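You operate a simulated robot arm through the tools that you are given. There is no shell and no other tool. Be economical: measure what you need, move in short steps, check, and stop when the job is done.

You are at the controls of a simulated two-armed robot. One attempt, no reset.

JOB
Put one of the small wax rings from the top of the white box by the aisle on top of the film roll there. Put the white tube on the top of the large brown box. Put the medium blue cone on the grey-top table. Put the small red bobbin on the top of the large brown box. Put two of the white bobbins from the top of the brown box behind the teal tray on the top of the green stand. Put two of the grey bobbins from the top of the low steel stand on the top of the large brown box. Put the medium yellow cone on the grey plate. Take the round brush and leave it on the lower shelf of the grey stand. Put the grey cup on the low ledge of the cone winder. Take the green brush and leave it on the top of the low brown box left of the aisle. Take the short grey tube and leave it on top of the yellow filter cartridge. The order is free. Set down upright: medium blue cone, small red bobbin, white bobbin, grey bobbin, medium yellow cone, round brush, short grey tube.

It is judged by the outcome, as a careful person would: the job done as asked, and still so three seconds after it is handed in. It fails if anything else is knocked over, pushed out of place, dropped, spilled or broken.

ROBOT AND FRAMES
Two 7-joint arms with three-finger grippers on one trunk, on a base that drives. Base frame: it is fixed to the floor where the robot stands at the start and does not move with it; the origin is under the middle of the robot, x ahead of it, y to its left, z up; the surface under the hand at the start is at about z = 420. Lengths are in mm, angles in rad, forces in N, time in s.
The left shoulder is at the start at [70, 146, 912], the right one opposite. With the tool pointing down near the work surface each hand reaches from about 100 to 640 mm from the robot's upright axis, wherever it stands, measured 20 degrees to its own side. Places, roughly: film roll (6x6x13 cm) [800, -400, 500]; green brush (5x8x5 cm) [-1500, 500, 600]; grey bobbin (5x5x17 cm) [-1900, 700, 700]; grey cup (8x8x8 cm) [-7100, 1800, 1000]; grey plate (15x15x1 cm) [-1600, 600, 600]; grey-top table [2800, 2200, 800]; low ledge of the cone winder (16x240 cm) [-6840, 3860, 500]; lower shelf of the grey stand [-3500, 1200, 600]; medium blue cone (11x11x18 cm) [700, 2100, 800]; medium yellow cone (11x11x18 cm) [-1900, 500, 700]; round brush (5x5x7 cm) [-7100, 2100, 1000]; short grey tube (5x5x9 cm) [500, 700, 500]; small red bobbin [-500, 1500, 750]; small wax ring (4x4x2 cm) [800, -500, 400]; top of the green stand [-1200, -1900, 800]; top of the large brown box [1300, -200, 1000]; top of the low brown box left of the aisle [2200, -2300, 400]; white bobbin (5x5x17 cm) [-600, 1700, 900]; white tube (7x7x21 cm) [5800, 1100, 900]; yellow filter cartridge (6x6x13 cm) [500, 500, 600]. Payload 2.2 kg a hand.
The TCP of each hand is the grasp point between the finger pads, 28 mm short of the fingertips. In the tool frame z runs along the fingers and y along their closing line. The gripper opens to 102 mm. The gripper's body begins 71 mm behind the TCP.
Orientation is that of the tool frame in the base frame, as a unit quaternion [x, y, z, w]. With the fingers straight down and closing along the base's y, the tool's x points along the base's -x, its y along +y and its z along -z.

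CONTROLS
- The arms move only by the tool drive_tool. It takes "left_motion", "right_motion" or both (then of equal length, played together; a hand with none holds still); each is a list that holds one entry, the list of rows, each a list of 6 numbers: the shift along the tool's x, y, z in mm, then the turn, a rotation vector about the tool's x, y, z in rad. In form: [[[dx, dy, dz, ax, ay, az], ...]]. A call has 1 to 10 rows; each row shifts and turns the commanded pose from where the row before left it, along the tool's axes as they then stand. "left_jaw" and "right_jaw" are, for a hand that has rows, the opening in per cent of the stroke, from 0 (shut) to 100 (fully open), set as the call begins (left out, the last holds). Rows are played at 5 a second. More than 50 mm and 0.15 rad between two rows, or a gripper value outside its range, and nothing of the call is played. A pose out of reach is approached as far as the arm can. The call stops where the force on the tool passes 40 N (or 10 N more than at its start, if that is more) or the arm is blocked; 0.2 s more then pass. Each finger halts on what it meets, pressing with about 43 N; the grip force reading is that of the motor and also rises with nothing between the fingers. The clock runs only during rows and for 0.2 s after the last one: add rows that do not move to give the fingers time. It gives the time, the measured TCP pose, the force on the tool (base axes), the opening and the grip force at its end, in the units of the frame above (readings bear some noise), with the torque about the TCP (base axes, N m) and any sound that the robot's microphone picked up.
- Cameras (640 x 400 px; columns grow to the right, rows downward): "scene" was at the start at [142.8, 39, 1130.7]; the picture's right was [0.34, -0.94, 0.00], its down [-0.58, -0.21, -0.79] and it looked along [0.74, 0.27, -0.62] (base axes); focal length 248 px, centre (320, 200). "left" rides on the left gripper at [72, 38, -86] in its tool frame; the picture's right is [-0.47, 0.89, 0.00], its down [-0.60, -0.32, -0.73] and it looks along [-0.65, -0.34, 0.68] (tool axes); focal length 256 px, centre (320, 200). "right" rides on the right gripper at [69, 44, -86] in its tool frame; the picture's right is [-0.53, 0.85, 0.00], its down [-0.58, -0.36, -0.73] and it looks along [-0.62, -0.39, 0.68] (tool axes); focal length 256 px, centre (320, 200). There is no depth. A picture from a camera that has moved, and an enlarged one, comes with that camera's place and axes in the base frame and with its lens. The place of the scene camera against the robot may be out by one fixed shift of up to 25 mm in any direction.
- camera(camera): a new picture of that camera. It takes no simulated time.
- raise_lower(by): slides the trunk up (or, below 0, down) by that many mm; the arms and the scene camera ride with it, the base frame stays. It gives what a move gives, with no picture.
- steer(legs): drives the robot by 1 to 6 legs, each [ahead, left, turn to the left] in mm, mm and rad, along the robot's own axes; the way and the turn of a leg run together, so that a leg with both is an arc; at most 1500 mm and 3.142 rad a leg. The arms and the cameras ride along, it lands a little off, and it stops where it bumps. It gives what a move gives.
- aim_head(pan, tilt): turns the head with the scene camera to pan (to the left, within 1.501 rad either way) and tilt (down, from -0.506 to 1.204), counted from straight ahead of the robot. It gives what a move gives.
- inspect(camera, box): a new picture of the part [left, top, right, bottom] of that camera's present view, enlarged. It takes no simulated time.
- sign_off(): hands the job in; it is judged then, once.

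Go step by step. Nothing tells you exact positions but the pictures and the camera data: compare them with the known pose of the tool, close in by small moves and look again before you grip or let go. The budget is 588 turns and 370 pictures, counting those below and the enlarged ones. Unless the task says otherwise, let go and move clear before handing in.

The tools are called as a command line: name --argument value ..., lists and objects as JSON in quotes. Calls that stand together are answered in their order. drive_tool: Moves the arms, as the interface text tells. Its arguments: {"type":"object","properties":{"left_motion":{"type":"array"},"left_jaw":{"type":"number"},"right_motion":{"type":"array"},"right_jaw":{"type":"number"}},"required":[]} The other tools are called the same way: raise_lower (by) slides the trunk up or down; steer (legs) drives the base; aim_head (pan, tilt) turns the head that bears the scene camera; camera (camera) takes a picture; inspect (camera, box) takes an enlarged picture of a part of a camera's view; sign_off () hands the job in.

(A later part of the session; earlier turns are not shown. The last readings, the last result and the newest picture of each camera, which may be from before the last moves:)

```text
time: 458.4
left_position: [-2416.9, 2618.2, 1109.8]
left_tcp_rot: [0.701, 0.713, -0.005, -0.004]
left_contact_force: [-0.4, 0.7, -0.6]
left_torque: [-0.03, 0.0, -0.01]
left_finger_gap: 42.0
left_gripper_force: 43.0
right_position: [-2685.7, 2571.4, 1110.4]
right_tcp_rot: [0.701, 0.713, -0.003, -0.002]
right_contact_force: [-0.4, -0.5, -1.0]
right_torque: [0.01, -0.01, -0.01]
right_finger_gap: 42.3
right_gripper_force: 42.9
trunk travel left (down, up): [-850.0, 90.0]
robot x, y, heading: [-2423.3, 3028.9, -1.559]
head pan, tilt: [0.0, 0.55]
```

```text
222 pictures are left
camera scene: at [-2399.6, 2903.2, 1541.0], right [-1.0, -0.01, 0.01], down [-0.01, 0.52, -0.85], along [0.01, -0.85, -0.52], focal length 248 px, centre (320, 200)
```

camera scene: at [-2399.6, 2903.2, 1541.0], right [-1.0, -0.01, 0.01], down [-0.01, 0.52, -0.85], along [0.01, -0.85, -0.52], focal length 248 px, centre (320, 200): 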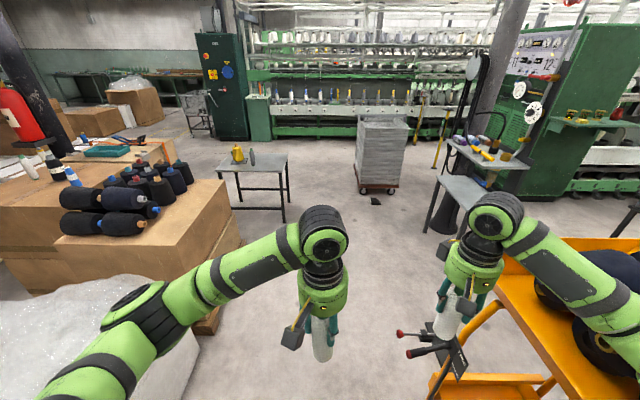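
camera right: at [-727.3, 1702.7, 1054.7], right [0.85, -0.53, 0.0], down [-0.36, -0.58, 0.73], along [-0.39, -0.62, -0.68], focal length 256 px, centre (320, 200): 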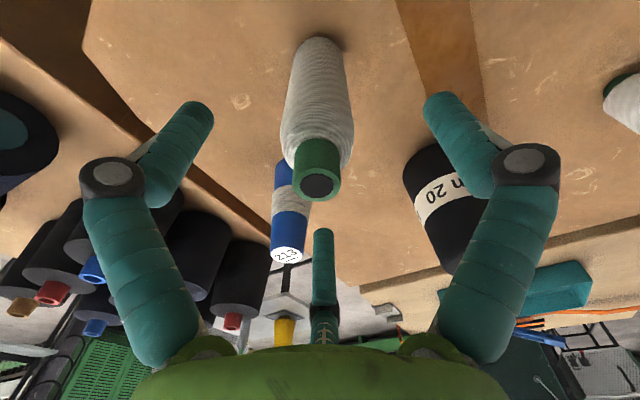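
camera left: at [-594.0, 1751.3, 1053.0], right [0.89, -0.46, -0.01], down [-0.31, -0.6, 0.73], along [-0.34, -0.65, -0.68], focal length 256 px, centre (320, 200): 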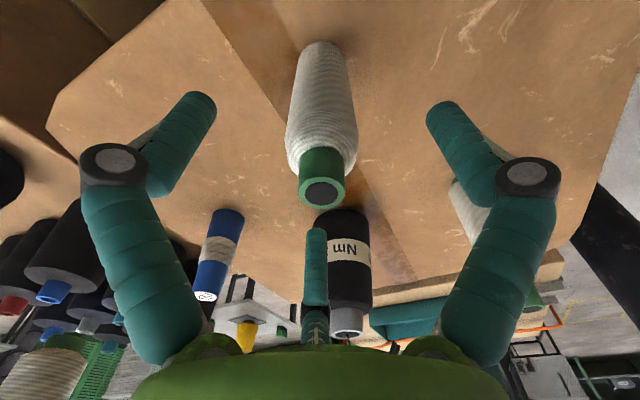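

A trolley stopped me on the right. I'll step back left, go south past it, then on to the aisle.

steer --legs '[[0, 330, -0.012], [1350, 0, 0], [0, -320, 0], [1480, 0, 0], [600, 0, 0]]'

camera --camera "scene"

aim_head --pan 0.7 --tilt 0.55

camera --camera "scene"

```text
time: 478.7
left_position: [-2441.5, -810.5, 1110.8]
left_tcp_rot: [0.71, 0.704, -0.003, -0.001]
left_contact_force: [-0.1, -0.4, -0.8]
left_torque: [-0.02, 0.01, 0.01]
left_finger_gap: 41.9
left_gripper_force: 43.4
right_position: [-2712.4, -850.0, 1108.4]
right_tcp_rot: [0.71, 0.705, 0.0, -0.001]
right_contact_force: [0.5, -0.4, -1.7]
right_torque: [0.01, 0.0, 0.0]
right_finger_gap: 42.1
right_gripper_force: 43.1
trunk travel left (down, up): [-850.0, 90.0]
robot x, y, heading: [-2425.7, -394.7, -1.583]
head pan, tilt: [0.0, 0.55]
```

```text
221 pictures are left
camera scene: at [-2420.7, -526.0, 1540.9], right [-1.0, 0.01, 0.0], down [0.01, 0.52, -0.85], along [-0.01, -0.85, -0.52], focal length 248 px, centre (320, 200)
```

scene: 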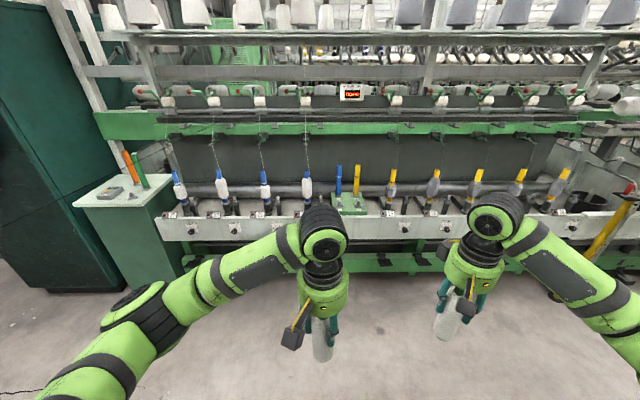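

```text
time: 479.7
left_position: [-2442.7, -812.0, 1109.7]
left_tcp_rot: [0.711, 0.703, -0.004, -0.002]
left_contact_force: [-0.4, -0.3, -1.7]
left_torque: [0.02, -0.02, 0.0]
left_finger_gap: 42.0
left_gripper_force: 42.9
right_position: [-2713.2, -850.6, 1108.3]
right_tcp_rot: [0.71, 0.704, 0.0, 0.0]
right_contact_force: [0.5, -0.2, -0.9]
right_torque: [0.0, 0.01, -0.01]
right_finger_gap: 42.0
right_gripper_force: 42.4
trunk travel left (down, up): [-850.0, 90.0]
robot x, y, heading: [-2434.1, -397.4, -1.583]
head pan, tilt: [0.7, 0.55]
```

```text
220 pictures are left
camera scene: at [-2362.7, -506.9, 1540.8], right [-0.77, -0.63, 0.0], down [-0.33, 0.4, -0.85], along [0.54, -0.66, -0.52], focal length 248 px, centre (320, 200)
```

scene: 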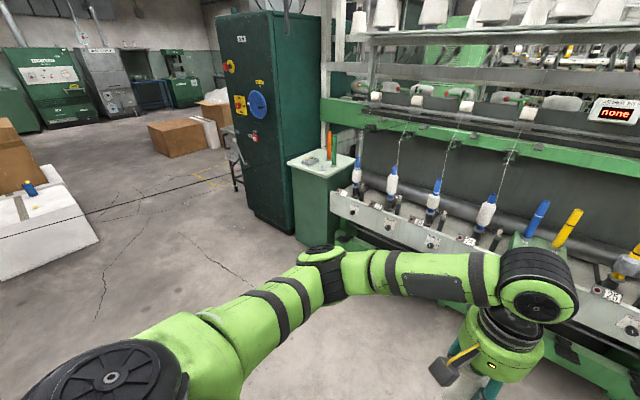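

The green stand is the small green cabinet next to the dark control cabinet, around (-1250,-1850). I'll drive in front of it.

steer --legs '[[0, 1090, 0.012], [700, 0, 0]]'

aim_head --pan 0.05 --tilt 0.7

camera --camera "scene"

```text
time: 488.8
left_position: [-1321.7, -1507.4, 1111.1]
left_tcp_rot: [0.699, 0.715, -0.003, -0.002]
left_contact_force: [-0.6, -0.6, -1.5]
left_torque: [0.0, 0.01, -0.05]
left_finger_gap: 42.1
left_gripper_force: 43.2
right_position: [-1589.8, -1556.4, 1108.6]
right_tcp_rot: [0.698, 0.716, 0.001, -0.001]
right_contact_force: [0.7, -0.2, -0.6]
right_torque: [-0.01, -0.04, 0.02]
right_finger_gap: 41.9
right_gripper_force: 43.4
trunk travel left (down, up): [-850.0, 90.0]
robot x, y, heading: [-1322.1, -1094.4, -1.554]
head pan, tilt: [0.7, 0.55]
```

```text
time: 489.8
left_position: [-1319.8, -1508.6, 1110.0]
left_tcp_rot: [0.699, 0.715, -0.002, -0.002]
left_contact_force: [0.3, 0.2, -1.0]
left_torque: [0.02, -0.01, 0.0]
left_finger_gap: 41.8
left_gripper_force: 42.7
right_position: [-1588.3, -1557.0, 1108.0]
right_tcp_rot: [0.698, 0.716, 0.001, 0.0]
right_contact_force: [-0.3, 0.2, -0.9]
right_torque: [0.01, -0.01, 0.0]
right_finger_gap: 42.0
right_gripper_force: 43.1
trunk travel left (down, up): [-850.0, 90.0]
robot x, y, heading: [-1319.5, -1092.8, -1.554]
head pan, tilt: [0.051, 0.7]
```

```text
219 pictures are left
camera scene: at [-1303.8, -1219.2, 1527.7], right [-1.0, -0.07, 0.0], down [-0.05, 0.64, -0.77], along [0.05, -0.76, -0.64], focal length 248 px, centre (320, 200)
```

scene: 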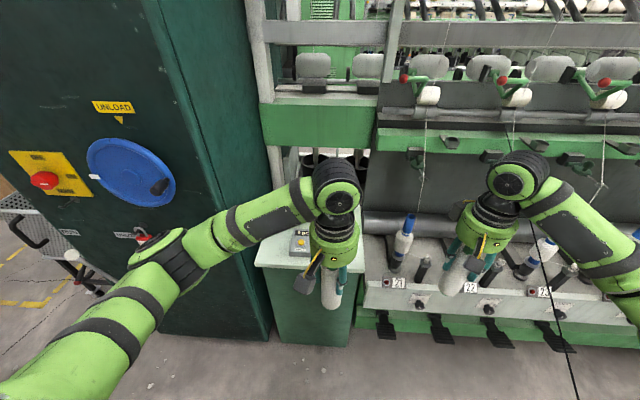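

camera --camera "left"

inspect --camera "scene" --box '[220, 140, 420, 340]'

```text
218 pictures are left
camera left: at [-1283.5, -1434.6, 1195.3], right [0.9, -0.44, -0.01], down [-0.3, -0.61, 0.73], along [-0.33, -0.66, -0.68], focal length 256 px, centre (320, 200)
```

left: 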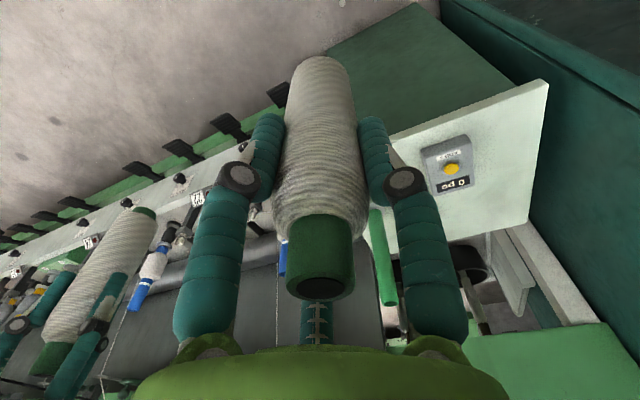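

```text
2.00 times, centred on (320, 240) of scene
camera zoom: at [-1303.8, -1219.2, 1527.7], right [-1.0, -0.07, 0.0], down [-0.05, 0.64, -0.77], along [0.05, -0.76, -0.64], focal length 495 px, centre (320, 120)
```

zoom: 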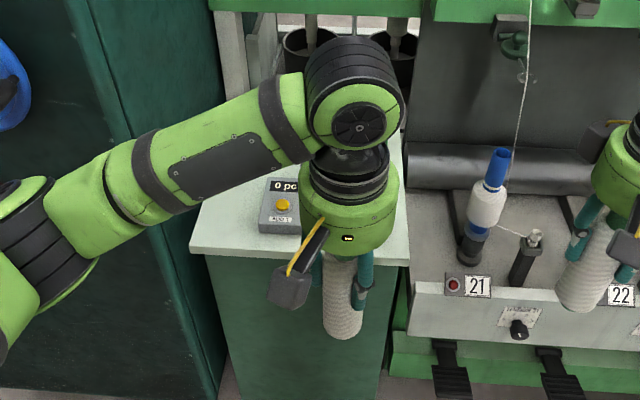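

drive_tool --left_motion '[[[40, 20, 0, 0, 0, 0], [40, 20, 0, 0, 0, 0], [40, 20, 0, 0, 0, 0], [0, 40, 0, 0, 0, 0], [0, 40, 0, 0, 0, 0]]]' --right_motion '[[[40, 0, 0, 0, 0, 0], [40, 0, 0, 0, 0, 0], [40, 0, 0, 0, 0, 0], [0, 0, 0, 0, 0, 0], [0, 0, 0, 0, 0, 0]]]'

inspect --camera "scene" --box '[220, 160, 420, 340]'

camera --camera "left"

```text
time: 491.0
left_position: [-1179.1, -1384.8, 1108.8]
left_tcp_rot: [0.699, 0.715, -0.004, -0.003]
left_contact_force: [0.8, 0.1, -2.0]
left_torque: [0.0, 0.06, 0.01]
left_finger_gap: 41.9
left_gripper_force: 42.5
right_position: [-1590.6, -1437.1, 1108.6]
right_tcp_rot: [0.698, 0.716, 0.0, -0.002]
right_contact_force: [0.1, 0.1, -0.2]
right_torque: [-0.01, 0.02, -0.02]
right_finger_gap: 41.7
right_gripper_force: 42.6
trunk travel left (down, up): [-850.0, 90.0]
robot x, y, heading: [-1322.0, -1093.9, -1.552]
head pan, tilt: [0.051, 0.7]
```

```text
2.22 times, centred on (320, 250) of scene
camera zoom: at [-1300.2, -1218.5, 1527.7], right [-1.0, -0.07, 0.0], down [-0.05, 0.64, -0.77], along [0.05, -0.76, -0.64], focal length 550 px, centre (320, 89)
```

zoom: 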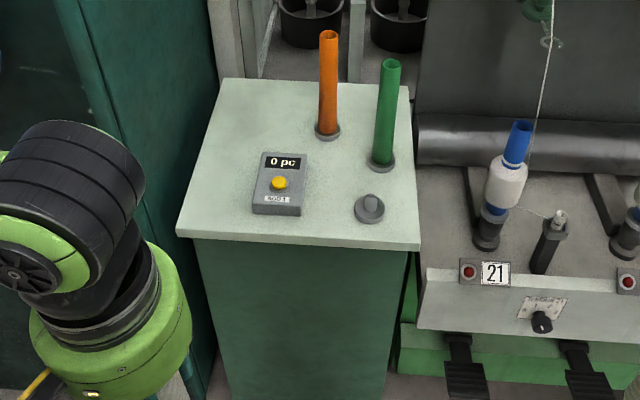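

```text
215 pictures are left
camera left: at [-1142.7, -1310.2, 1194.3], right [0.9, -0.45, -0.01], down [-0.3, -0.61, 0.73], along [-0.33, -0.66, -0.68], focal length 256 px, centre (320, 200)
```

left: 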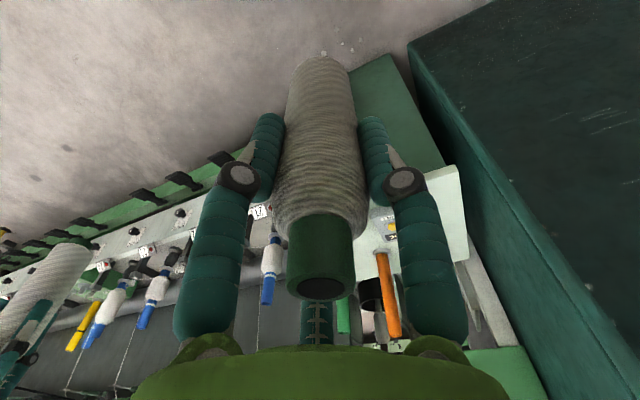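

The stand's top has a calculator, a knob and two tubes, with free spots at about (-1280,-1880) and (-1085,-1840). I'll place the left bobbin at the first spot.

steer --legs '[[0, -110, -0.018], [280, 0, 0]]'

camera --camera "scene"

```text
time: 493.8
left_position: [-1297.6, -1665.1, 1109.4]
left_tcp_rot: [0.705, 0.709, -0.003, -0.002]
left_contact_force: [0.3, 0.5, -1.1]
left_torque: [-0.02, 0.02, -0.03]
left_finger_gap: 42.0
left_gripper_force: 43.3
right_position: [-1708.2, -1710.7, 1109.0]
right_tcp_rot: [0.705, 0.71, 0.0, 0.0]
right_contact_force: [-0.2, 0.6, -1.2]
right_torque: [-0.01, 0.02, -0.01]
right_finger_gap: 41.9
right_gripper_force: 42.9
trunk travel left (down, up): [-850.0, 90.0]
robot x, y, heading: [-1432.8, -1365.6, -1.573]
head pan, tilt: [0.051, 0.7]
```

```text
214 pictures are left
camera scene: at [-1415.4, -1495.9, 1527.9], right [-1.0, -0.05, 0.0], down [-0.03, 0.64, -0.77], along [0.04, -0.77, -0.64], focal length 248 px, centre (320, 200)
```

scene: 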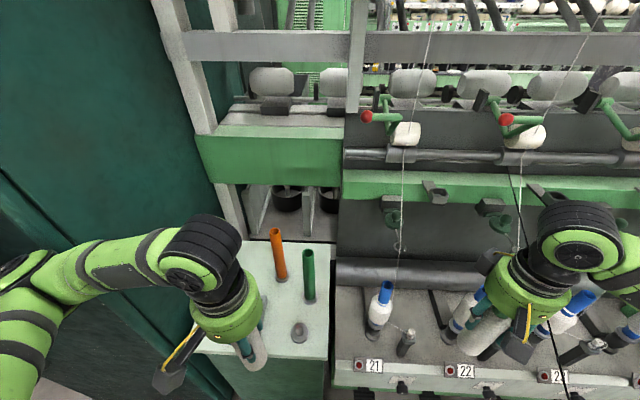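

drive_tool --right_motion '[[[0, 0, -45, 0, 0, 0], [40, 0, -20, 0, 0, 0], [40, 0, 0, 0, 0, 0], [30, 0, 0, 0, 0, 0]]]'

camera --camera "left"

camera --camera "scene"

```text
time: 494.8
left_position: [-1297.1, -1667.8, 1109.2]
left_tcp_rot: [0.706, 0.709, -0.002, -0.002]
left_contact_force: [-0.1, 0.0, -1.4]
left_torque: [0.02, 0.03, 0.0]
left_finger_gap: 41.9
left_gripper_force: 43.1
right_position: [-1720.5, -1647.5, 1187.6]
right_tcp_rot: [0.704, 0.71, 0.001, -0.002]
right_contact_force: [0.2, -0.4, -1.2]
right_torque: [0.04, -0.04, 0.01]
right_finger_gap: 42.1
right_gripper_force: 43.1
right hand out of reach, approached as far as the arm can: row 3, 4
trunk travel left (down, up): [-850.0, 90.0]
robot x, y, heading: [-1426.6, -1371.5, -1.567]
head pan, tilt: [0.051, 0.7]
```

```text
213 pictures are left
camera left: at [-1258.9, -1594.1, 1194.4], right [0.89, -0.46, -0.01], down [-0.31, -0.61, 0.73], along [-0.34, -0.65, -0.68], focal length 256 px, centre (320, 200)
```

left: 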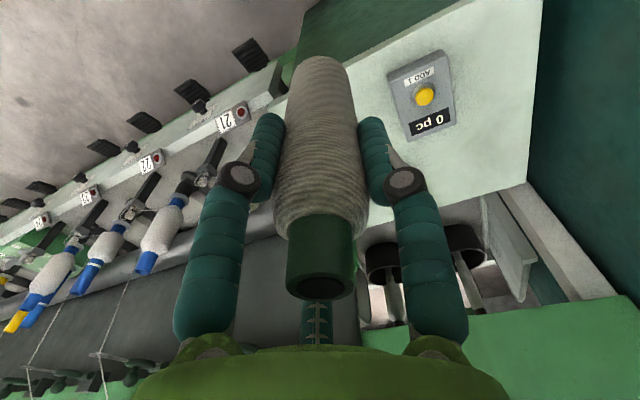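

```text
212 pictures are left
camera scene: at [-1415.3, -1499.3, 1527.5], right [-1.0, -0.05, 0.0], down [-0.03, 0.64, -0.76], along [0.04, -0.76, -0.64], focal length 248 px, centre (320, 200)
```

scene: 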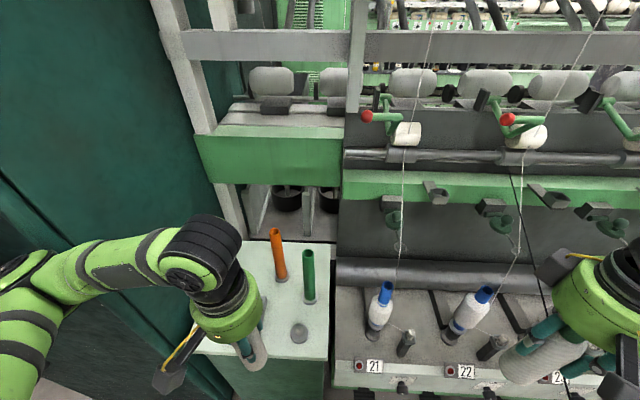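

drive_tool --left_motion '[[[-42.4, 2.8, 0, 0, 0, 0], [-42.4, 2.8, 0, 0, 0, 0], [-42.4, 2.8, 0, 0, 0, 0], [-42.4, 2.8, 0, 0, 0, 0], [-42.4, 2.8, 0, 0, 0, 0], [0, 0, 40, 0, 0, 0], [0, 0, 30, 0, 0, 0], [0, 0, 30, 0, 0, 0], [0, 0, 30, 0, 0, 0], [0, 0, 0, 0, 0, 0]]]'

inspect --camera "scene" --box '[180, 200, 360, 380]'

camera --camera "left"

```text
time: 497.0
left_position: [-1281.7, -1878.1, 979.3]
left_tcp_rot: [0.705, 0.709, -0.004, -0.001]
left_contact_force: [-0.1, -0.3, -1.1]
left_torque: [-0.02, -0.01, -0.03]
left_finger_gap: 41.9
left_gripper_force: 42.8
right_position: [-1720.0, -1645.8, 1187.6]
right_tcp_rot: [0.705, 0.709, 0.0, -0.001]
right_contact_force: [-0.4, -1.3, -1.8]
right_torque: [0.0, 0.01, 0.0]
right_finger_gap: 41.9
right_gripper_force: 43.3
trunk travel left (down, up): [-850.0, 90.0]
robot x, y, heading: [-1432.0, -1371.4, -1.57]
head pan, tilt: [0.051, 0.7]
```

```text
2.22 times, centred on (270, 290) of scene
camera zoom: at [-1415.3, -1498.2, 1527.7], right [-1.0, -0.05, 0.0], down [-0.03, 0.64, -0.76], along [0.04, -0.76, -0.64], focal length 550 px, centre (431, 0)
```

zoom: 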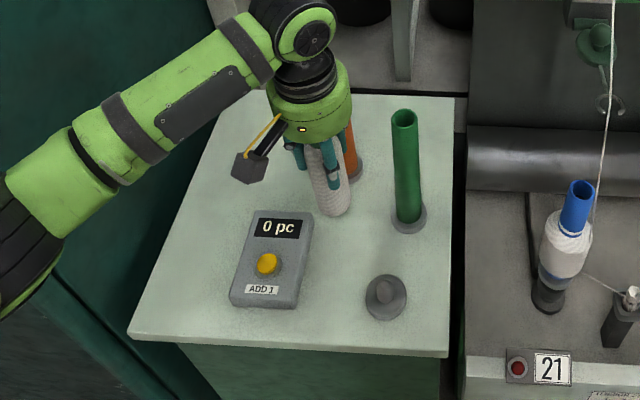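

```text
210 pictures are left
camera left: at [-1243.7, -1805.9, 1063.8], right [0.89, -0.46, -0.01], down [-0.31, -0.6, 0.73], along [-0.34, -0.65, -0.68], focal length 256 px, centre (320, 200)
```

left: 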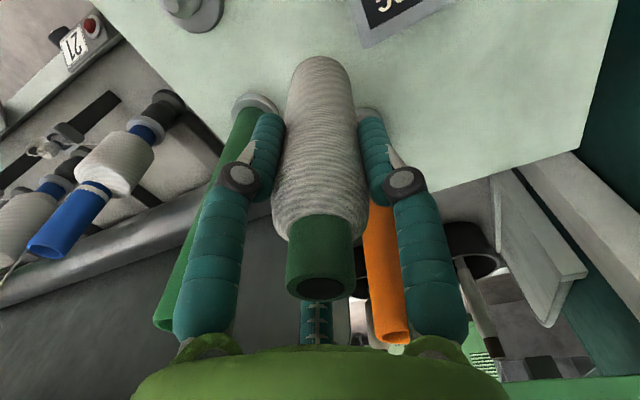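

drive_tool --left_motion '[[[0, 0, 30, 0, 0, 0], [0, 0, 25, 0, 0, 0], [0, 0, 0, 0, 0, 0]]]'

inspect --camera "scene" --box '[180, 220, 360, 380]'

```text
time: 497.8
left_position: [-1281.9, -1878.2, 925.3]
left_tcp_rot: [0.705, 0.709, -0.003, -0.003]
left_contact_force: [0.7, 0.5, -0.3]
left_torque: [-0.01, -0.01, -0.01]
left_finger_gap: 42.1
left_gripper_force: 42.5
right_position: [-1721.6, -1647.8, 1185.6]
right_tcp_rot: [0.705, 0.71, 0.001, -0.001]
right_contact_force: [-0.1, -0.2, -0.7]
right_torque: [0.0, -0.02, 0.04]
right_finger_gap: 42.0
right_gripper_force: 42.6
trunk travel left (down, up): [-850.0, 90.0]
robot x, y, heading: [-1432.3, -1370.8, -1.569]
head pan, tilt: [0.051, 0.7]
```

```text
2.50 times, centred on (270, 300) of scene
camera zoom: at [-1415.4, -1498.3, 1527.6], right [-1.0, -0.05, 0.0], down [-0.03, 0.64, -0.76], along [0.04, -0.76, -0.64], focal length 619 px, centre (445, -50)
```

zoom: 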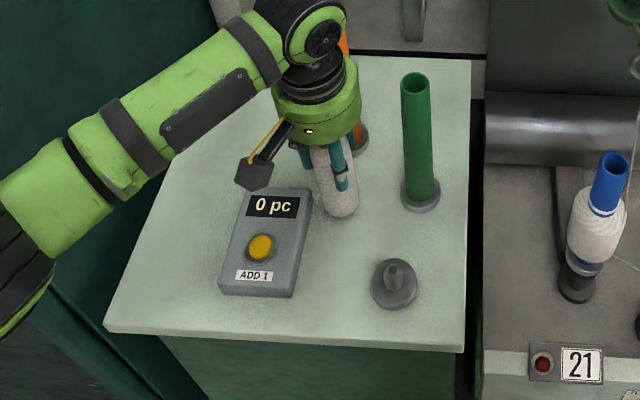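

drive_tool --left_motion '[[[0, 0, 4, 0, 0, 0], [0, 0, 4, 0, 0, 0]]]'

drive_tool --left_motion '[[[0, 0, 3, 0, 0, 0], [0, 0, 3, 0, 0, 0]]]'

drive_tool --left_motion '[[[0, 0, 3, 0, 0, 0], [0, 0, 3, 0, 0, 0]]]'

inspect --camera "scene" --box '[180, 220, 360, 380]'

```text
time: 498.4
left_position: [-1282.7, -1877.3, 919.5]
left_tcp_rot: [0.705, 0.709, -0.006, 0.001]
left_contact_force: [1.8, 1.0, 15.4]
left_torque: [0.2, -0.36, -0.01]
left_finger_gap: 42.0
left_gripper_force: 42.5
right_position: [-1722.3, -1644.7, 1187.3]
right_tcp_rot: [0.705, 0.71, 0.0, 0.0]
right_contact_force: [0.5, -0.6, -1.0]
right_torque: [-0.03, 0.0, 0.0]
right_finger_gap: 42.0
right_gripper_force: 43.4
trunk travel left (down, up): [-850.0, 90.0]
robot x, y, heading: [-1430.2, -1375.3, -1.571]
head pan, tilt: [0.051, 0.7]
```

```text
time: 498.9
left_position: [-1283.4, -1879.5, 919.7]
left_tcp_rot: [0.704, 0.71, -0.007, 0.001]
left_contact_force: [1.6, 12.9, 26.5]
left_torque: [1.68, -0.29, 0.11]
left_finger_gap: 42.2
left_gripper_force: 42.9
right_position: [-1722.6, -1644.4, 1187.2]
right_tcp_rot: [0.704, 0.71, 0.001, 0.001]
right_contact_force: [-0.3, -0.4, -1.4]
right_torque: [0.03, 0.01, 0.0]
right_finger_gap: 41.9
right_gripper_force: 43.2
trunk travel left (down, up): [-850.0, 90.0]
robot x, y, heading: [-1429.6, -1369.1, -1.569]
head pan, tilt: [0.051, 0.7]
stopped in row 2 (left hand): the force on the tool passed its limit at 42 N (the readings are from after the stop); the commanded pose is now the measured one
```

```text
time: 499.5
left_position: [-1283.5, -1881.3, 919.4]
left_tcp_rot: [0.704, 0.71, -0.012, 0.003]
left_contact_force: [0.3, 7.4, 19.9]
left_torque: [1.07, -0.18, 0.04]
left_finger_gap: 42.4
left_gripper_force: 42.9
right_position: [-1720.8, -1644.5, 1187.9]
right_tcp_rot: [0.704, 0.71, 0.0, 0.001]
right_contact_force: [-0.3, -0.3, -0.9]
right_torque: [0.01, 0.04, -0.01]
right_finger_gap: 42.1
right_gripper_force: 42.8
trunk travel left (down, up): [-850.0, 90.0]
robot x, y, heading: [-1429.7, -1371.4, -1.566]
head pan, tilt: [0.051, 0.7]
stopped in row 2 (left hand): the force on the tool passed its limit at 43 N (the readings are from after the stop); the commanded pose is now the measured one
```

```text
2.50 times, centred on (270, 300) of scene
camera zoom: at [-1415.7, -1493.4, 1528.0], right [-1.0, -0.05, 0.0], down [-0.03, 0.64, -0.77], along [0.04, -0.77, -0.64], focal length 619 px, centre (445, -50)
```

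zoom: 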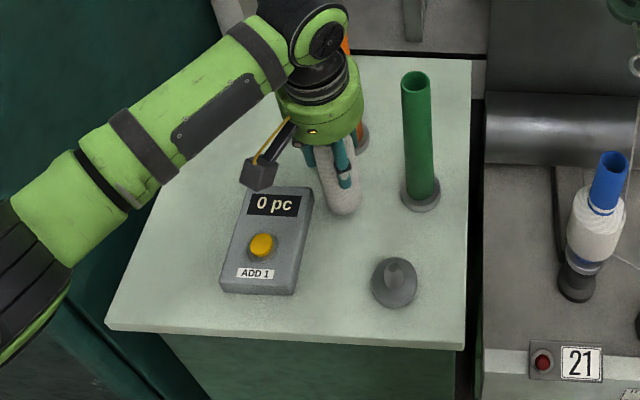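

drive_tool --left_motion '[[[0, 0, -6, 0, 0, 0], [0, 0, 0, -0.0126, 0.0213, 0], [0, 0, 0, 0, 0, 0]]]'

drive_tool --left_motion '[[[0, 0, 2, 0, 0, 0]]]'

```text
time: 500.3
left_position: [-1282.3, -1885.2, 920.3]
left_tcp_rot: [0.704, 0.71, 0.002, 0.001]
left_contact_force: [0.4, 0.5, -1.3]
left_torque: [0.01, -0.04, -0.02]
left_finger_gap: 42.2
left_gripper_force: 42.6
right_position: [-1722.0, -1645.7, 1186.6]
right_tcp_rot: [0.704, 0.71, 0.001, -0.001]
right_contact_force: [-0.4, 0.1, -1.1]
right_torque: [-0.01, 0.01, 0.04]
right_finger_gap: 41.8
right_gripper_force: 42.9
trunk travel left (down, up): [-850.0, 90.0]
robot x, y, heading: [-1436.1, -1372.6, -1.569]
head pan, tilt: [0.051, 0.7]
```

```text
time: 500.7
left_position: [-1282.5, -1883.5, 919.3]
left_tcp_rot: [0.704, 0.71, 0.002, 0.0]
left_contact_force: [-0.6, -0.9, -0.4]
left_torque: [-0.1, -0.02, -0.02]
left_finger_gap: 41.9
left_gripper_force: 43.4
right_position: [-1720.0, -1646.5, 1186.9]
right_tcp_rot: [0.705, 0.71, 0.001, 0.0]
right_contact_force: [-0.8, -0.2, -0.7]
right_torque: [-0.04, -0.01, -0.02]
right_finger_gap: 42.2
right_gripper_force: 43.2
trunk travel left (down, up): [-850.0, 90.0]
robot x, y, heading: [-1431.8, -1375.2, -1.566]
head pan, tilt: [0.051, 0.7]
```

drive_tool --left_motion '[[[0, 0, 1.5, 0, 0, 0]]]'

drive_tool --left_motion '[[[0, 0, 0, 0, 0, 0], [0, 0, 0, 0, 0, 0], [0, 0, -10, 0, 0, 0], [0, 0, -30, 0, 0, 0], [0, 0, -45, 0, 0, 0], [0, 0, -45, 0, 0, 0], [0, 0, -45, 0, 0, 0], [0, 0, -30, 0, 0, 0]]]' --left_jaw 66

camera --camera "scene"

```text
time: 501.1
left_position: [-1282.9, -1883.6, 919.6]
left_tcp_rot: [0.704, 0.71, 0.0, 0.001]
left_contact_force: [2.0, 0.4, 7.7]
left_torque: [-0.04, -0.18, 0.02]
left_finger_gap: 42.0
left_gripper_force: 43.0
right_position: [-1719.6, -1646.8, 1186.3]
right_tcp_rot: [0.704, 0.71, 0.001, -0.001]
right_contact_force: [0.3, 0.3, -1.1]
right_torque: [0.0, 0.0, -0.02]
right_finger_gap: 41.8
right_gripper_force: 42.5
trunk travel left (down, up): [-850.0, 90.0]
robot x, y, heading: [-1429.6, -1369.6, -1.572]
head pan, tilt: [0.051, 0.7]
```

```text
time: 502.9
left_position: [-1282.6, -1883.1, 1122.8]
left_tcp_rot: [0.705, 0.709, 0.001, 0.001]
left_contact_force: [0.6, 0.4, -0.1]
left_torque: [0.0, 0.0, -0.01]
left_finger_gap: 67.7
left_gripper_force: 0.2
right_position: [-1720.5, -1646.8, 1186.3]
right_tcp_rot: [0.704, 0.71, 0.001, 0.0]
right_contact_force: [-0.7, -0.3, -1.1]
right_torque: [0.0, 0.0, -0.03]
right_finger_gap: 41.8
right_gripper_force: 43.5
trunk travel left (down, up): [-850.0, 90.0]
robot x, y, heading: [-1428.5, -1372.2, -1.566]
head pan, tilt: [0.051, 0.7]
```

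```text
207 pictures are left
camera scene: at [-1415.7, -1497.5, 1527.6], right [-1.0, -0.05, 0.0], down [-0.03, 0.64, -0.77], along [0.04, -0.76, -0.64], focal length 248 px, centre (320, 200)
```

scene: 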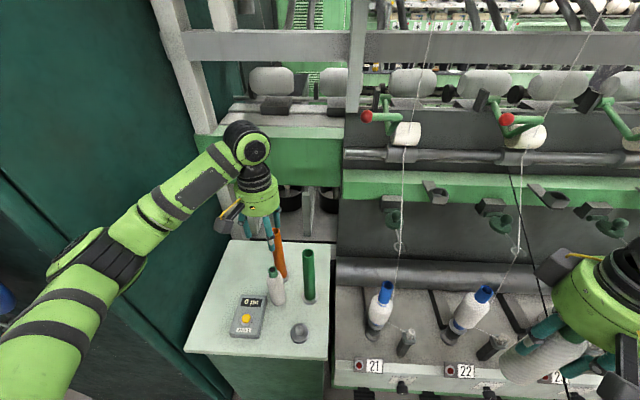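

The first white bobbin stands. Next I'll retract the left arm, step east, and place the second at about (-1120,-1905), behind-left of the calculator.

drive_tool --left_motion '[[[45, 0, 0, 0, 0, 0], [45, 0, 0, 0, 0, 0], [45, 0, 0, 0, 0, 0], [45, 0, 0, 0, 0, 0], [30, 0, 0, 0, 0, 0]]]'

steer --legs '[[40, 0, 0], [0, 430, 0]]'

camera --camera "scene"

```text
time: 504.1
left_position: [-1285.5, -1673.9, 1123.2]
left_tcp_rot: [0.704, 0.711, 0.002, -0.001]
left_contact_force: [0.2, -0.6, -0.9]
left_torque: [-0.01, -0.04, 0.01]
left_finger_gap: 67.1
left_gripper_force: 0.0
right_position: [-1720.0, -1646.2, 1186.8]
right_tcp_rot: [0.704, 0.71, 0.001, 0.0]
right_contact_force: [-0.6, 0.1, -1.5]
right_torque: [-0.03, -0.04, -0.02]
right_finger_gap: 41.9
right_gripper_force: 43.1
trunk travel left (down, up): [-850.0, 90.0]
robot x, y, heading: [-1428.2, -1373.2, -1.572]
head pan, tilt: [0.051, 0.7]
```

```text
time: 505.2
left_position: [-1286.3, -1698.7, 1123.7]
left_tcp_rot: [0.7, 0.714, 0.003, 0.003]
left_contact_force: [0.1, 0.3, -0.2]
left_torque: [0.06, -0.01, -0.01]
left_finger_gap: 67.4
left_gripper_force: 0.1
right_position: [-1722.5, -1675.0, 1190.2]
right_tcp_rot: [0.702, 0.713, -0.002, 0.005]
right_contact_force: [-0.1, -0.8, -1.2]
right_torque: [0.05, 0.0, -0.01]
right_finger_gap: 42.1
right_gripper_force: 43.0
trunk travel left (down, up): [-850.0, 90.0]
robot x, y, heading: [-1427.5, -1413.9, -1.57]
head pan, tilt: [0.051, 0.7]
stopped in leg 2: the robot was blocked; the commanded pose is now the measured one
```

```text
206 pictures are left
camera scene: at [-1420.3, -1519.6, 1529.6], right [-1.0, -0.06, 0.0], down [-0.03, 0.63, -0.77], along [0.05, -0.77, -0.63], focal length 248 px, centre (320, 200)
```

scene: 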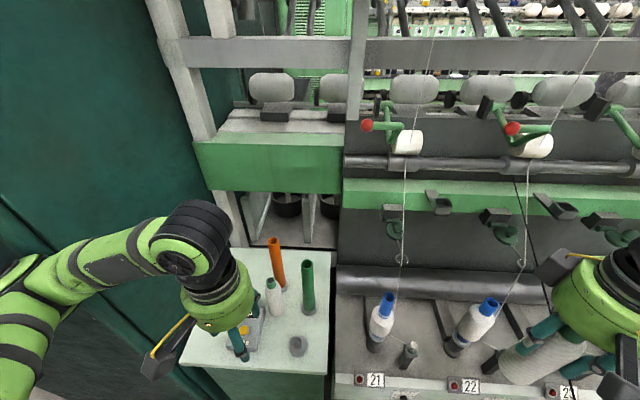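

steer --legs '[[-50, 0, 0], [0, 430, 0]]'

camera --camera "scene"

```text
time: 507.0
left_position: [-1235.5, -1655.4, 1126.8]
left_tcp_rot: [0.714, 0.7, 0.005, 0.001]
left_contact_force: [0.4, 0.6, 0.0]
left_torque: [-0.03, 0.01, -0.02]
left_finger_gap: 67.1
left_gripper_force: 0.0
right_position: [-1663.8, -1628.9, 1181.8]
right_tcp_rot: [0.706, 0.708, 0.008, 0.008]
right_contact_force: [-0.6, -0.7, -1.3]
right_torque: [-0.02, 0.02, -0.03]
right_finger_gap: 41.9
right_gripper_force: 43.0
trunk travel left (down, up): [-850.0, 90.0]
robot x, y, heading: [-1349.1, -1365.3, -1.573]
head pan, tilt: [0.051, 0.7]
stopped in leg 2: the robot was blocked; the commanded pose is now the measured one
```

```text
205 pictures are left
camera scene: at [-1365.0, -1479.2, 1528.0], right [-1.0, -0.05, -0.02], down [-0.01, 0.64, -0.77], along [0.05, -0.77, -0.64], focal length 248 px, centre (320, 200)
```

scene: 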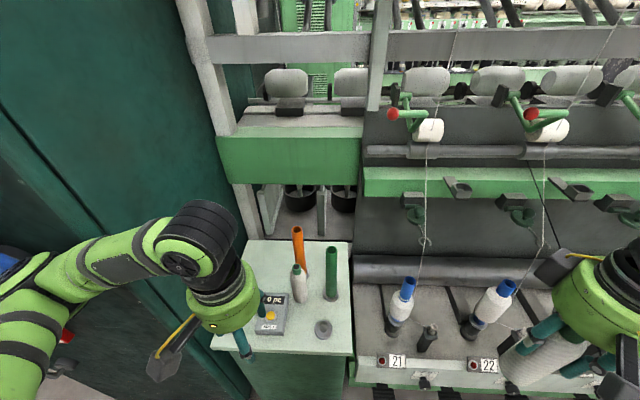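

My left elbow met the dark cabinet. I'll back away first.

steer --legs '[[0, -40, 0], [-230, 0, 0]]'

aim_head --pan 0.6 --tilt 0.6

camera --camera "scene"

```text
time: 509.2
left_position: [-1246.6, -1434.0, 1120.8]
left_tcp_rot: [0.71, 0.704, 0.003, -0.007]
left_contact_force: [0.2, -0.4, 0.4]
left_torque: [0.05, 0.0, 0.03]
left_finger_gap: 67.5
left_gripper_force: 0.2
right_position: [-1676.0, -1409.1, 1186.2]
right_tcp_rot: [0.705, 0.71, 0.002, -0.002]
right_contact_force: [0.5, 0.0, -1.3]
right_torque: [0.02, 0.01, -0.03]
right_finger_gap: 41.9
right_gripper_force: 43.0
trunk travel left (down, up): [-850.0, 90.0]
robot x, y, heading: [-1391.8, -1131.6, -1.57]
head pan, tilt: [0.051, 0.7]
```

```text
time: 510.2
left_position: [-1247.1, -1430.9, 1121.7]
left_tcp_rot: [0.71, 0.705, 0.002, -0.005]
left_contact_force: [-0.6, -0.5, -0.8]
left_torque: [0.03, 0.03, -0.01]
left_finger_gap: 67.1
left_gripper_force: 0.0
right_position: [-1676.9, -1405.8, 1187.7]
right_tcp_rot: [0.704, 0.71, 0.001, -0.002]
right_contact_force: [0.0, 0.0, -1.6]
right_torque: [0.03, 0.02, 0.01]
right_finger_gap: 41.9
right_gripper_force: 43.1
trunk travel left (down, up): [-850.0, 90.0]
robot x, y, heading: [-1389.5, -1134.5, -1.57]
head pan, tilt: [0.6, 0.6]
```

```text
204 pictures are left
camera scene: at [-1325.9, -1245.0, 1536.3], right [-0.83, -0.56, 0.0], down [-0.32, 0.47, -0.82], along [0.47, -0.68, -0.57], focal length 248 px, centre (320, 200)
```

scene: 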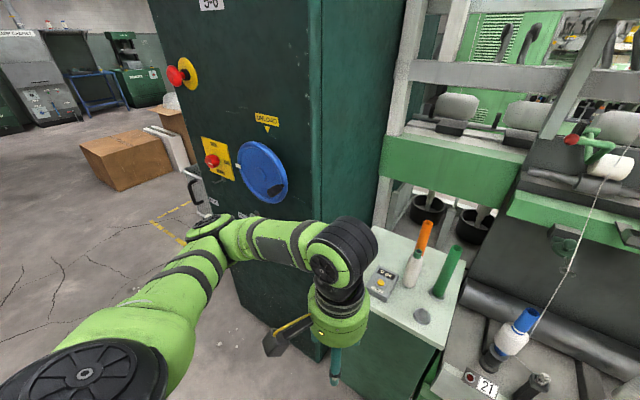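

steer --legs '[[0, 180, 0], [155, 0, 0]]'

aim_head --pan -0.05 --tilt 0.75

camera --camera "scene"

```text
time: 512.7
left_position: [-1069.2, -1582.3, 1122.1]
left_tcp_rot: [0.711, 0.703, 0.001, -0.005]
left_contact_force: [1.0, 0.4, 1.1]
left_torque: [0.01, 0.0, 0.02]
left_finger_gap: 67.2
left_gripper_force: 0.0
right_position: [-1498.8, -1556.4, 1189.3]
right_tcp_rot: [0.705, 0.709, -0.001, 0.0]
right_contact_force: [0.2, -0.1, -0.1]
right_torque: [-0.05, 0.0, -0.01]
right_finger_gap: 42.1
right_gripper_force: 42.8
trunk travel left (down, up): [-850.0, 90.0]
robot x, y, heading: [-1212.2, -1290.4, -1.571]
head pan, tilt: [0.6, 0.6]
```

```text
time: 513.7
left_position: [-1068.0, -1584.4, 1120.8]
left_tcp_rot: [0.711, 0.703, 0.001, -0.006]
left_contact_force: [-0.3, 0.2, -0.3]
left_torque: [-0.05, 0.03, -0.04]
left_finger_gap: 67.3
left_gripper_force: 0.1
right_position: [-1498.2, -1558.5, 1187.9]
right_tcp_rot: [0.705, 0.71, 0.0, -0.001]
right_contact_force: [0.5, -0.2, -1.5]
right_torque: [-0.01, 0.01, -0.01]
right_finger_gap: 41.9
right_gripper_force: 43.2
trunk travel left (down, up): [-850.0, 90.0]
robot x, y, heading: [-1207.6, -1285.0, -1.572]
head pan, tilt: [-0.051, 0.75]
```

```text
203 pictures are left
camera scene: at [-1201.0, -1408.0, 1523.5], right [-1.0, 0.05, 0.0], down [0.03, 0.68, -0.73], along [-0.04, -0.73, -0.68], focal length 248 px, centre (320, 200)
```

scene: 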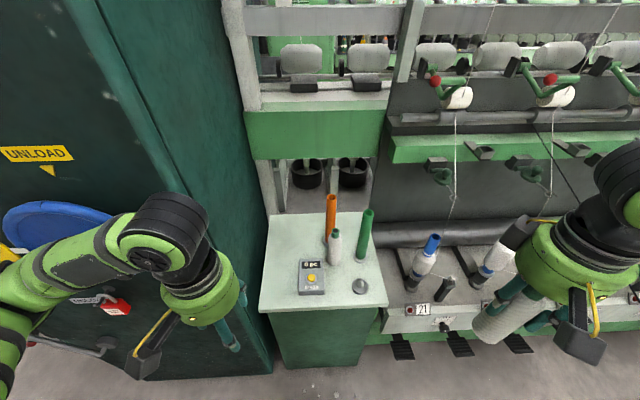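

drive_tool --right_motion '[[[-33.6, 30, 0, 0, 0, 0], [-33.6, 30, 0, 0, 0, 0], [-33.6, 30, 0, 0, 0, 0], [-33.6, 30, 0, 0, 0, 0], [-33.6, 30, 0, 0, 0, 0], [-33.6, 30, 0, 0, 0, 0], [-33.4, 30, 0, 0, 0, 0], [0, 0, 45, 0, 0, 0], [0, 0, 45, 0, 0, 0], [0, 0, 40, 0, 0, 0]]]'

inspect --camera "scene" --box '[250, 180, 410, 320]'

camera --camera "right"

```text
time: 515.9
left_position: [-1068.3, -1585.8, 1122.3]
left_tcp_rot: [0.71, 0.705, 0.002, -0.007]
left_contact_force: [-0.4, -0.1, -0.9]
left_torque: [0.0, 0.01, -0.02]
left_finger_gap: 67.4
left_gripper_force: 0.1
right_position: [-1286.0, -1793.0, 1056.3]
right_tcp_rot: [0.705, 0.709, 0.0, 0.0]
right_contact_force: [0.6, -1.1, -1.1]
right_torque: [-0.02, 0.01, 0.01]
right_finger_gap: 42.1
right_gripper_force: 43.3
trunk travel left (down, up): [-850.0, 90.0]
robot x, y, heading: [-1210.2, -1280.8, -1.571]
head pan, tilt: [-0.051, 0.75]
```

```text
2.86 times, centred on (330, 250) of scene
camera zoom: at [-1200.2, -1409.3, 1523.4], right [-1.0, 0.05, 0.0], down [0.03, 0.68, -0.73], along [-0.04, -0.73, -0.68], focal length 708 px, centre (291, 57)
```

zoom: 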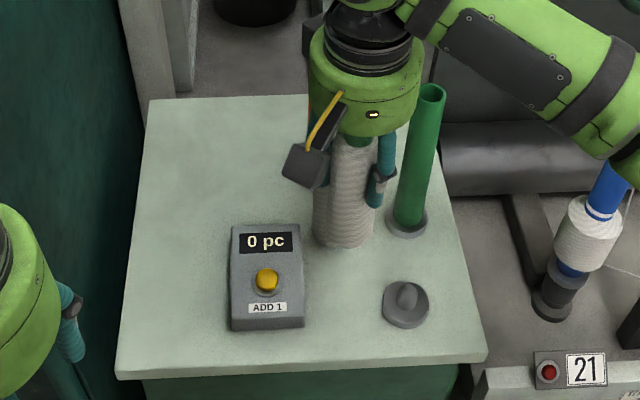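

```text
201 pictures are left
camera right: at [-1242.0, -1724.9, 1141.8], right [0.85, -0.53, 0.0], down [-0.36, -0.58, 0.73], along [-0.39, -0.62, -0.68], focal length 256 px, centre (320, 200)
```

right: 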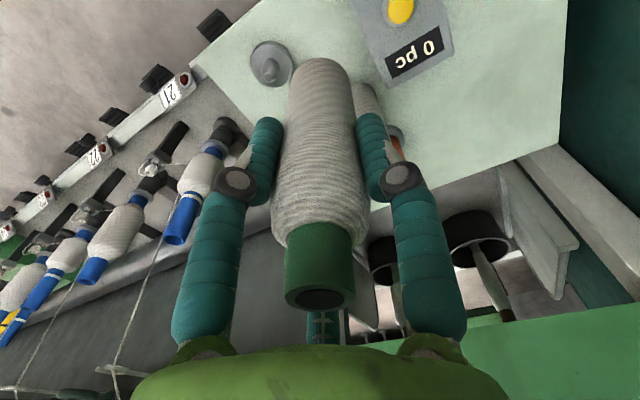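

drive_tool --right_motion '[[[0, 0, 40, 0, 0, 0], [0, 0, 40, 0, 0, 0], [0, 0, 38, 0, 0, 0], [0, 0, 0, 0, 0, 0]]]'

inspect --camera "scene" --box '[250, 180, 410, 320]'

```text
time: 516.9
left_position: [-1067.9, -1584.8, 1122.0]
left_tcp_rot: [0.71, 0.704, 0.001, -0.007]
left_contact_force: [0.3, 0.4, -0.8]
left_torque: [-0.01, 0.0, 0.0]
left_finger_gap: 67.4
left_gripper_force: 0.1
right_position: [-1286.8, -1793.2, 938.4]
right_tcp_rot: [0.705, 0.71, 0.001, -0.001]
right_contact_force: [-0.5, 0.2, -0.5]
right_torque: [0.02, 0.01, -0.01]
right_finger_gap: 42.1
right_gripper_force: 43.1
trunk travel left (down, up): [-850.0, 90.0]
robot x, y, heading: [-1208.6, -1285.4, -1.569]
head pan, tilt: [-0.051, 0.75]
```

```text
2.86 times, centred on (330, 250) of scene
camera zoom: at [-1201.4, -1408.3, 1523.4], right [-1.0, 0.05, 0.0], down [0.03, 0.68, -0.73], along [-0.04, -0.73, -0.68], focal length 708 px, centre (291, 57)
```

zoom: 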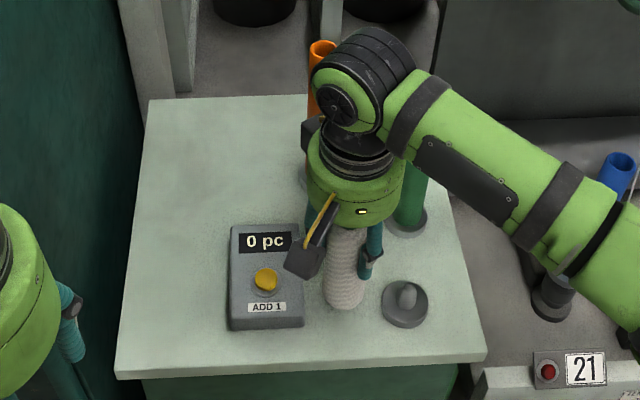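

drive_tool --right_motion '[[[0, 1, 7, 0, 0, 0], [0, 0, 6, 0, 0, 0]]]'

drive_tool --right_motion '[[[0, 0, 4, 0, 0, 0]]]'

drive_tool --right_motion '[[[0, 0, 2, 0, 0, 0]]]'

```text
time: 517.5
left_position: [-1067.8, -1584.7, 1121.3]
left_tcp_rot: [0.711, 0.704, 0.002, -0.006]
left_contact_force: [-0.3, 0.2, -0.1]
left_torque: [0.0, -0.02, 0.01]
left_finger_gap: 67.0
left_gripper_force: 0.2
right_position: [-1286.1, -1792.0, 925.4]
right_tcp_rot: [0.705, 0.709, 0.0, 0.0]
right_contact_force: [0.0, -0.1, -1.1]
right_torque: [0.0, 0.0, 0.06]
right_finger_gap: 42.0
right_gripper_force: 43.2
trunk travel left (down, up): [-850.0, 90.0]
robot x, y, heading: [-1209.4, -1288.3, -1.57]
head pan, tilt: [-0.051, 0.75]
```

```text
time: 517.9
left_position: [-1068.5, -1585.0, 1122.7]
left_tcp_rot: [0.711, 0.704, 0.002, -0.007]
left_contact_force: [0.8, -0.2, 0.6]
left_torque: [0.0, 0.02, -0.04]
left_finger_gap: 67.6
left_gripper_force: 0.1
right_position: [-1285.5, -1793.3, 921.7]
right_tcp_rot: [0.705, 0.709, 0.002, -0.001]
right_contact_force: [0.0, -0.1, -0.3]
right_torque: [0.0, 0.0, 0.02]
right_finger_gap: 42.1
right_gripper_force: 43.0
trunk travel left (down, up): [-850.0, 90.0]
robot x, y, heading: [-1210.6, -1285.3, -1.574]
head pan, tilt: [-0.051, 0.75]
```

```text
time: 518.3
left_position: [-1068.2, -1585.2, 1120.9]
left_tcp_rot: [0.71, 0.704, 0.002, -0.006]
left_contact_force: [0.6, -0.3, 0.0]
left_torque: [0.0, 0.01, 0.03]
left_finger_gap: 67.3
left_gripper_force: 0.1
right_position: [-1286.5, -1793.2, 920.0]
right_tcp_rot: [0.705, 0.709, 0.001, -0.001]
right_contact_force: [-1.0, 0.5, -1.7]
right_torque: [0.01, -0.01, 0.0]
right_finger_gap: 42.1
right_gripper_force: 43.4
trunk travel left (down, up): [-850.0, 90.0]
robot x, y, heading: [-1209.6, -1284.2, -1.576]
head pan, tilt: [-0.051, 0.75]
```

drive_tool --right_motion '[[[0, 0, 2, 0, 0, 0]]]'

drive_tool --right_motion '[[[0, 0, 1.5, 0, 0, 0]]]'

drive_tool --right_motion '[[[0, 0, 1.5, 0, 0, 0]]]'

```text
time: 518.7
left_position: [-1068.8, -1585.4, 1121.8]
left_tcp_rot: [0.711, 0.704, 0.002, -0.006]
left_contact_force: [0.4, 0.2, 0.2]
left_torque: [0.0, -0.02, 0.02]
left_finger_gap: 67.4
left_gripper_force: 0.1
right_position: [-1285.9, -1792.6, 918.0]
right_tcp_rot: [0.705, 0.71, 0.0, 0.0]
right_contact_force: [0.0, 0.6, -1.2]
right_torque: [0.03, -0.02, -0.01]
right_finger_gap: 42.1
right_gripper_force: 42.7
trunk travel left (down, up): [-850.0, 90.0]
robot x, y, heading: [-1206.1, -1287.2, -1.566]
head pan, tilt: [-0.051, 0.75]
```

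```text
time: 519.1
left_position: [-1068.9, -1584.8, 1122.0]
left_tcp_rot: [0.711, 0.704, 0.002, -0.006]
left_contact_force: [1.0, 0.4, -0.3]
left_torque: [-0.02, 0.02, 0.01]
left_finger_gap: 67.4
left_gripper_force: 0.1
right_position: [-1286.1, -1793.5, 916.1]
right_tcp_rot: [0.705, 0.709, 0.001, -0.001]
right_contact_force: [-0.3, -1.3, -0.4]
right_torque: [0.0, 0.03, -0.01]
right_finger_gap: 42.1
right_gripper_force: 42.7
trunk travel left (down, up): [-850.0, 90.0]
robot x, y, heading: [-1208.0, -1283.0, -1.569]
head pan, tilt: [-0.051, 0.75]
```

```text
time: 519.5
left_position: [-1069.0, -1583.4, 1122.2]
left_tcp_rot: [0.71, 0.704, 0.001, -0.006]
left_contact_force: [-0.5, 0.3, 0.0]
left_torque: [0.02, -0.01, -0.01]
left_finger_gap: 67.2
left_gripper_force: 0.1
right_position: [-1284.7, -1792.4, 916.3]
right_tcp_rot: [0.705, 0.71, -0.001, 0.002]
right_contact_force: [-1.6, -0.7, 9.5]
right_torque: [0.06, 0.23, -0.01]
right_finger_gap: 42.1
right_gripper_force: 42.9
trunk travel left (down, up): [-850.0, 90.0]
robot x, y, heading: [-1211.1, -1285.9, -1.569]
head pan, tilt: [-0.051, 0.75]
```

drive_tool --right_motion '[[[0, 0, 0, 0, 0, 0], [0, 0, 0, 0, 0, 0], [0, 0, -10, 0, 0, 0], [0, 0, -30, 0, 0, 0], [0, 0, -45, 0, 0, 0], [0, 0, -45, 0, 0, 0], [0, 0, -45, 0, 0, 0], [0, 0, -30, 0, 0, 0]]]' --right_jaw 62

camera --camera "scene"

```text
time: 521.3
left_position: [-1068.2, -1583.3, 1122.0]
left_tcp_rot: [0.71, 0.704, 0.002, -0.006]
left_contact_force: [-0.6, -1.0, -0.4]
left_torque: [-0.03, 0.04, -0.01]
left_finger_gap: 67.4
left_gripper_force: 0.0
right_position: [-1285.3, -1791.7, 1119.0]
right_tcp_rot: [0.705, 0.71, 0.001, -0.001]
right_contact_force: [0.6, -0.5, 0.0]
right_torque: [-0.03, 0.0, 0.02]
right_finger_gap: 63.4
right_gripper_force: 0.1
trunk travel left (down, up): [-850.0, 90.0]
robot x, y, heading: [-1213.3, -1284.4, -1.568]
head pan, tilt: [-0.051, 0.75]
```

```text
199 pictures are left
camera scene: at [-1200.7, -1407.6, 1523.4], right [-1.0, 0.05, 0.0], down [0.03, 0.68, -0.73], along [-0.04, -0.73, -0.68], focal length 248 px, centre (320, 200)
```

scene: 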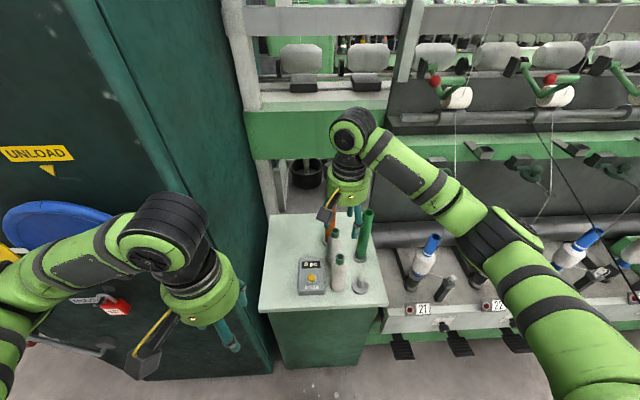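

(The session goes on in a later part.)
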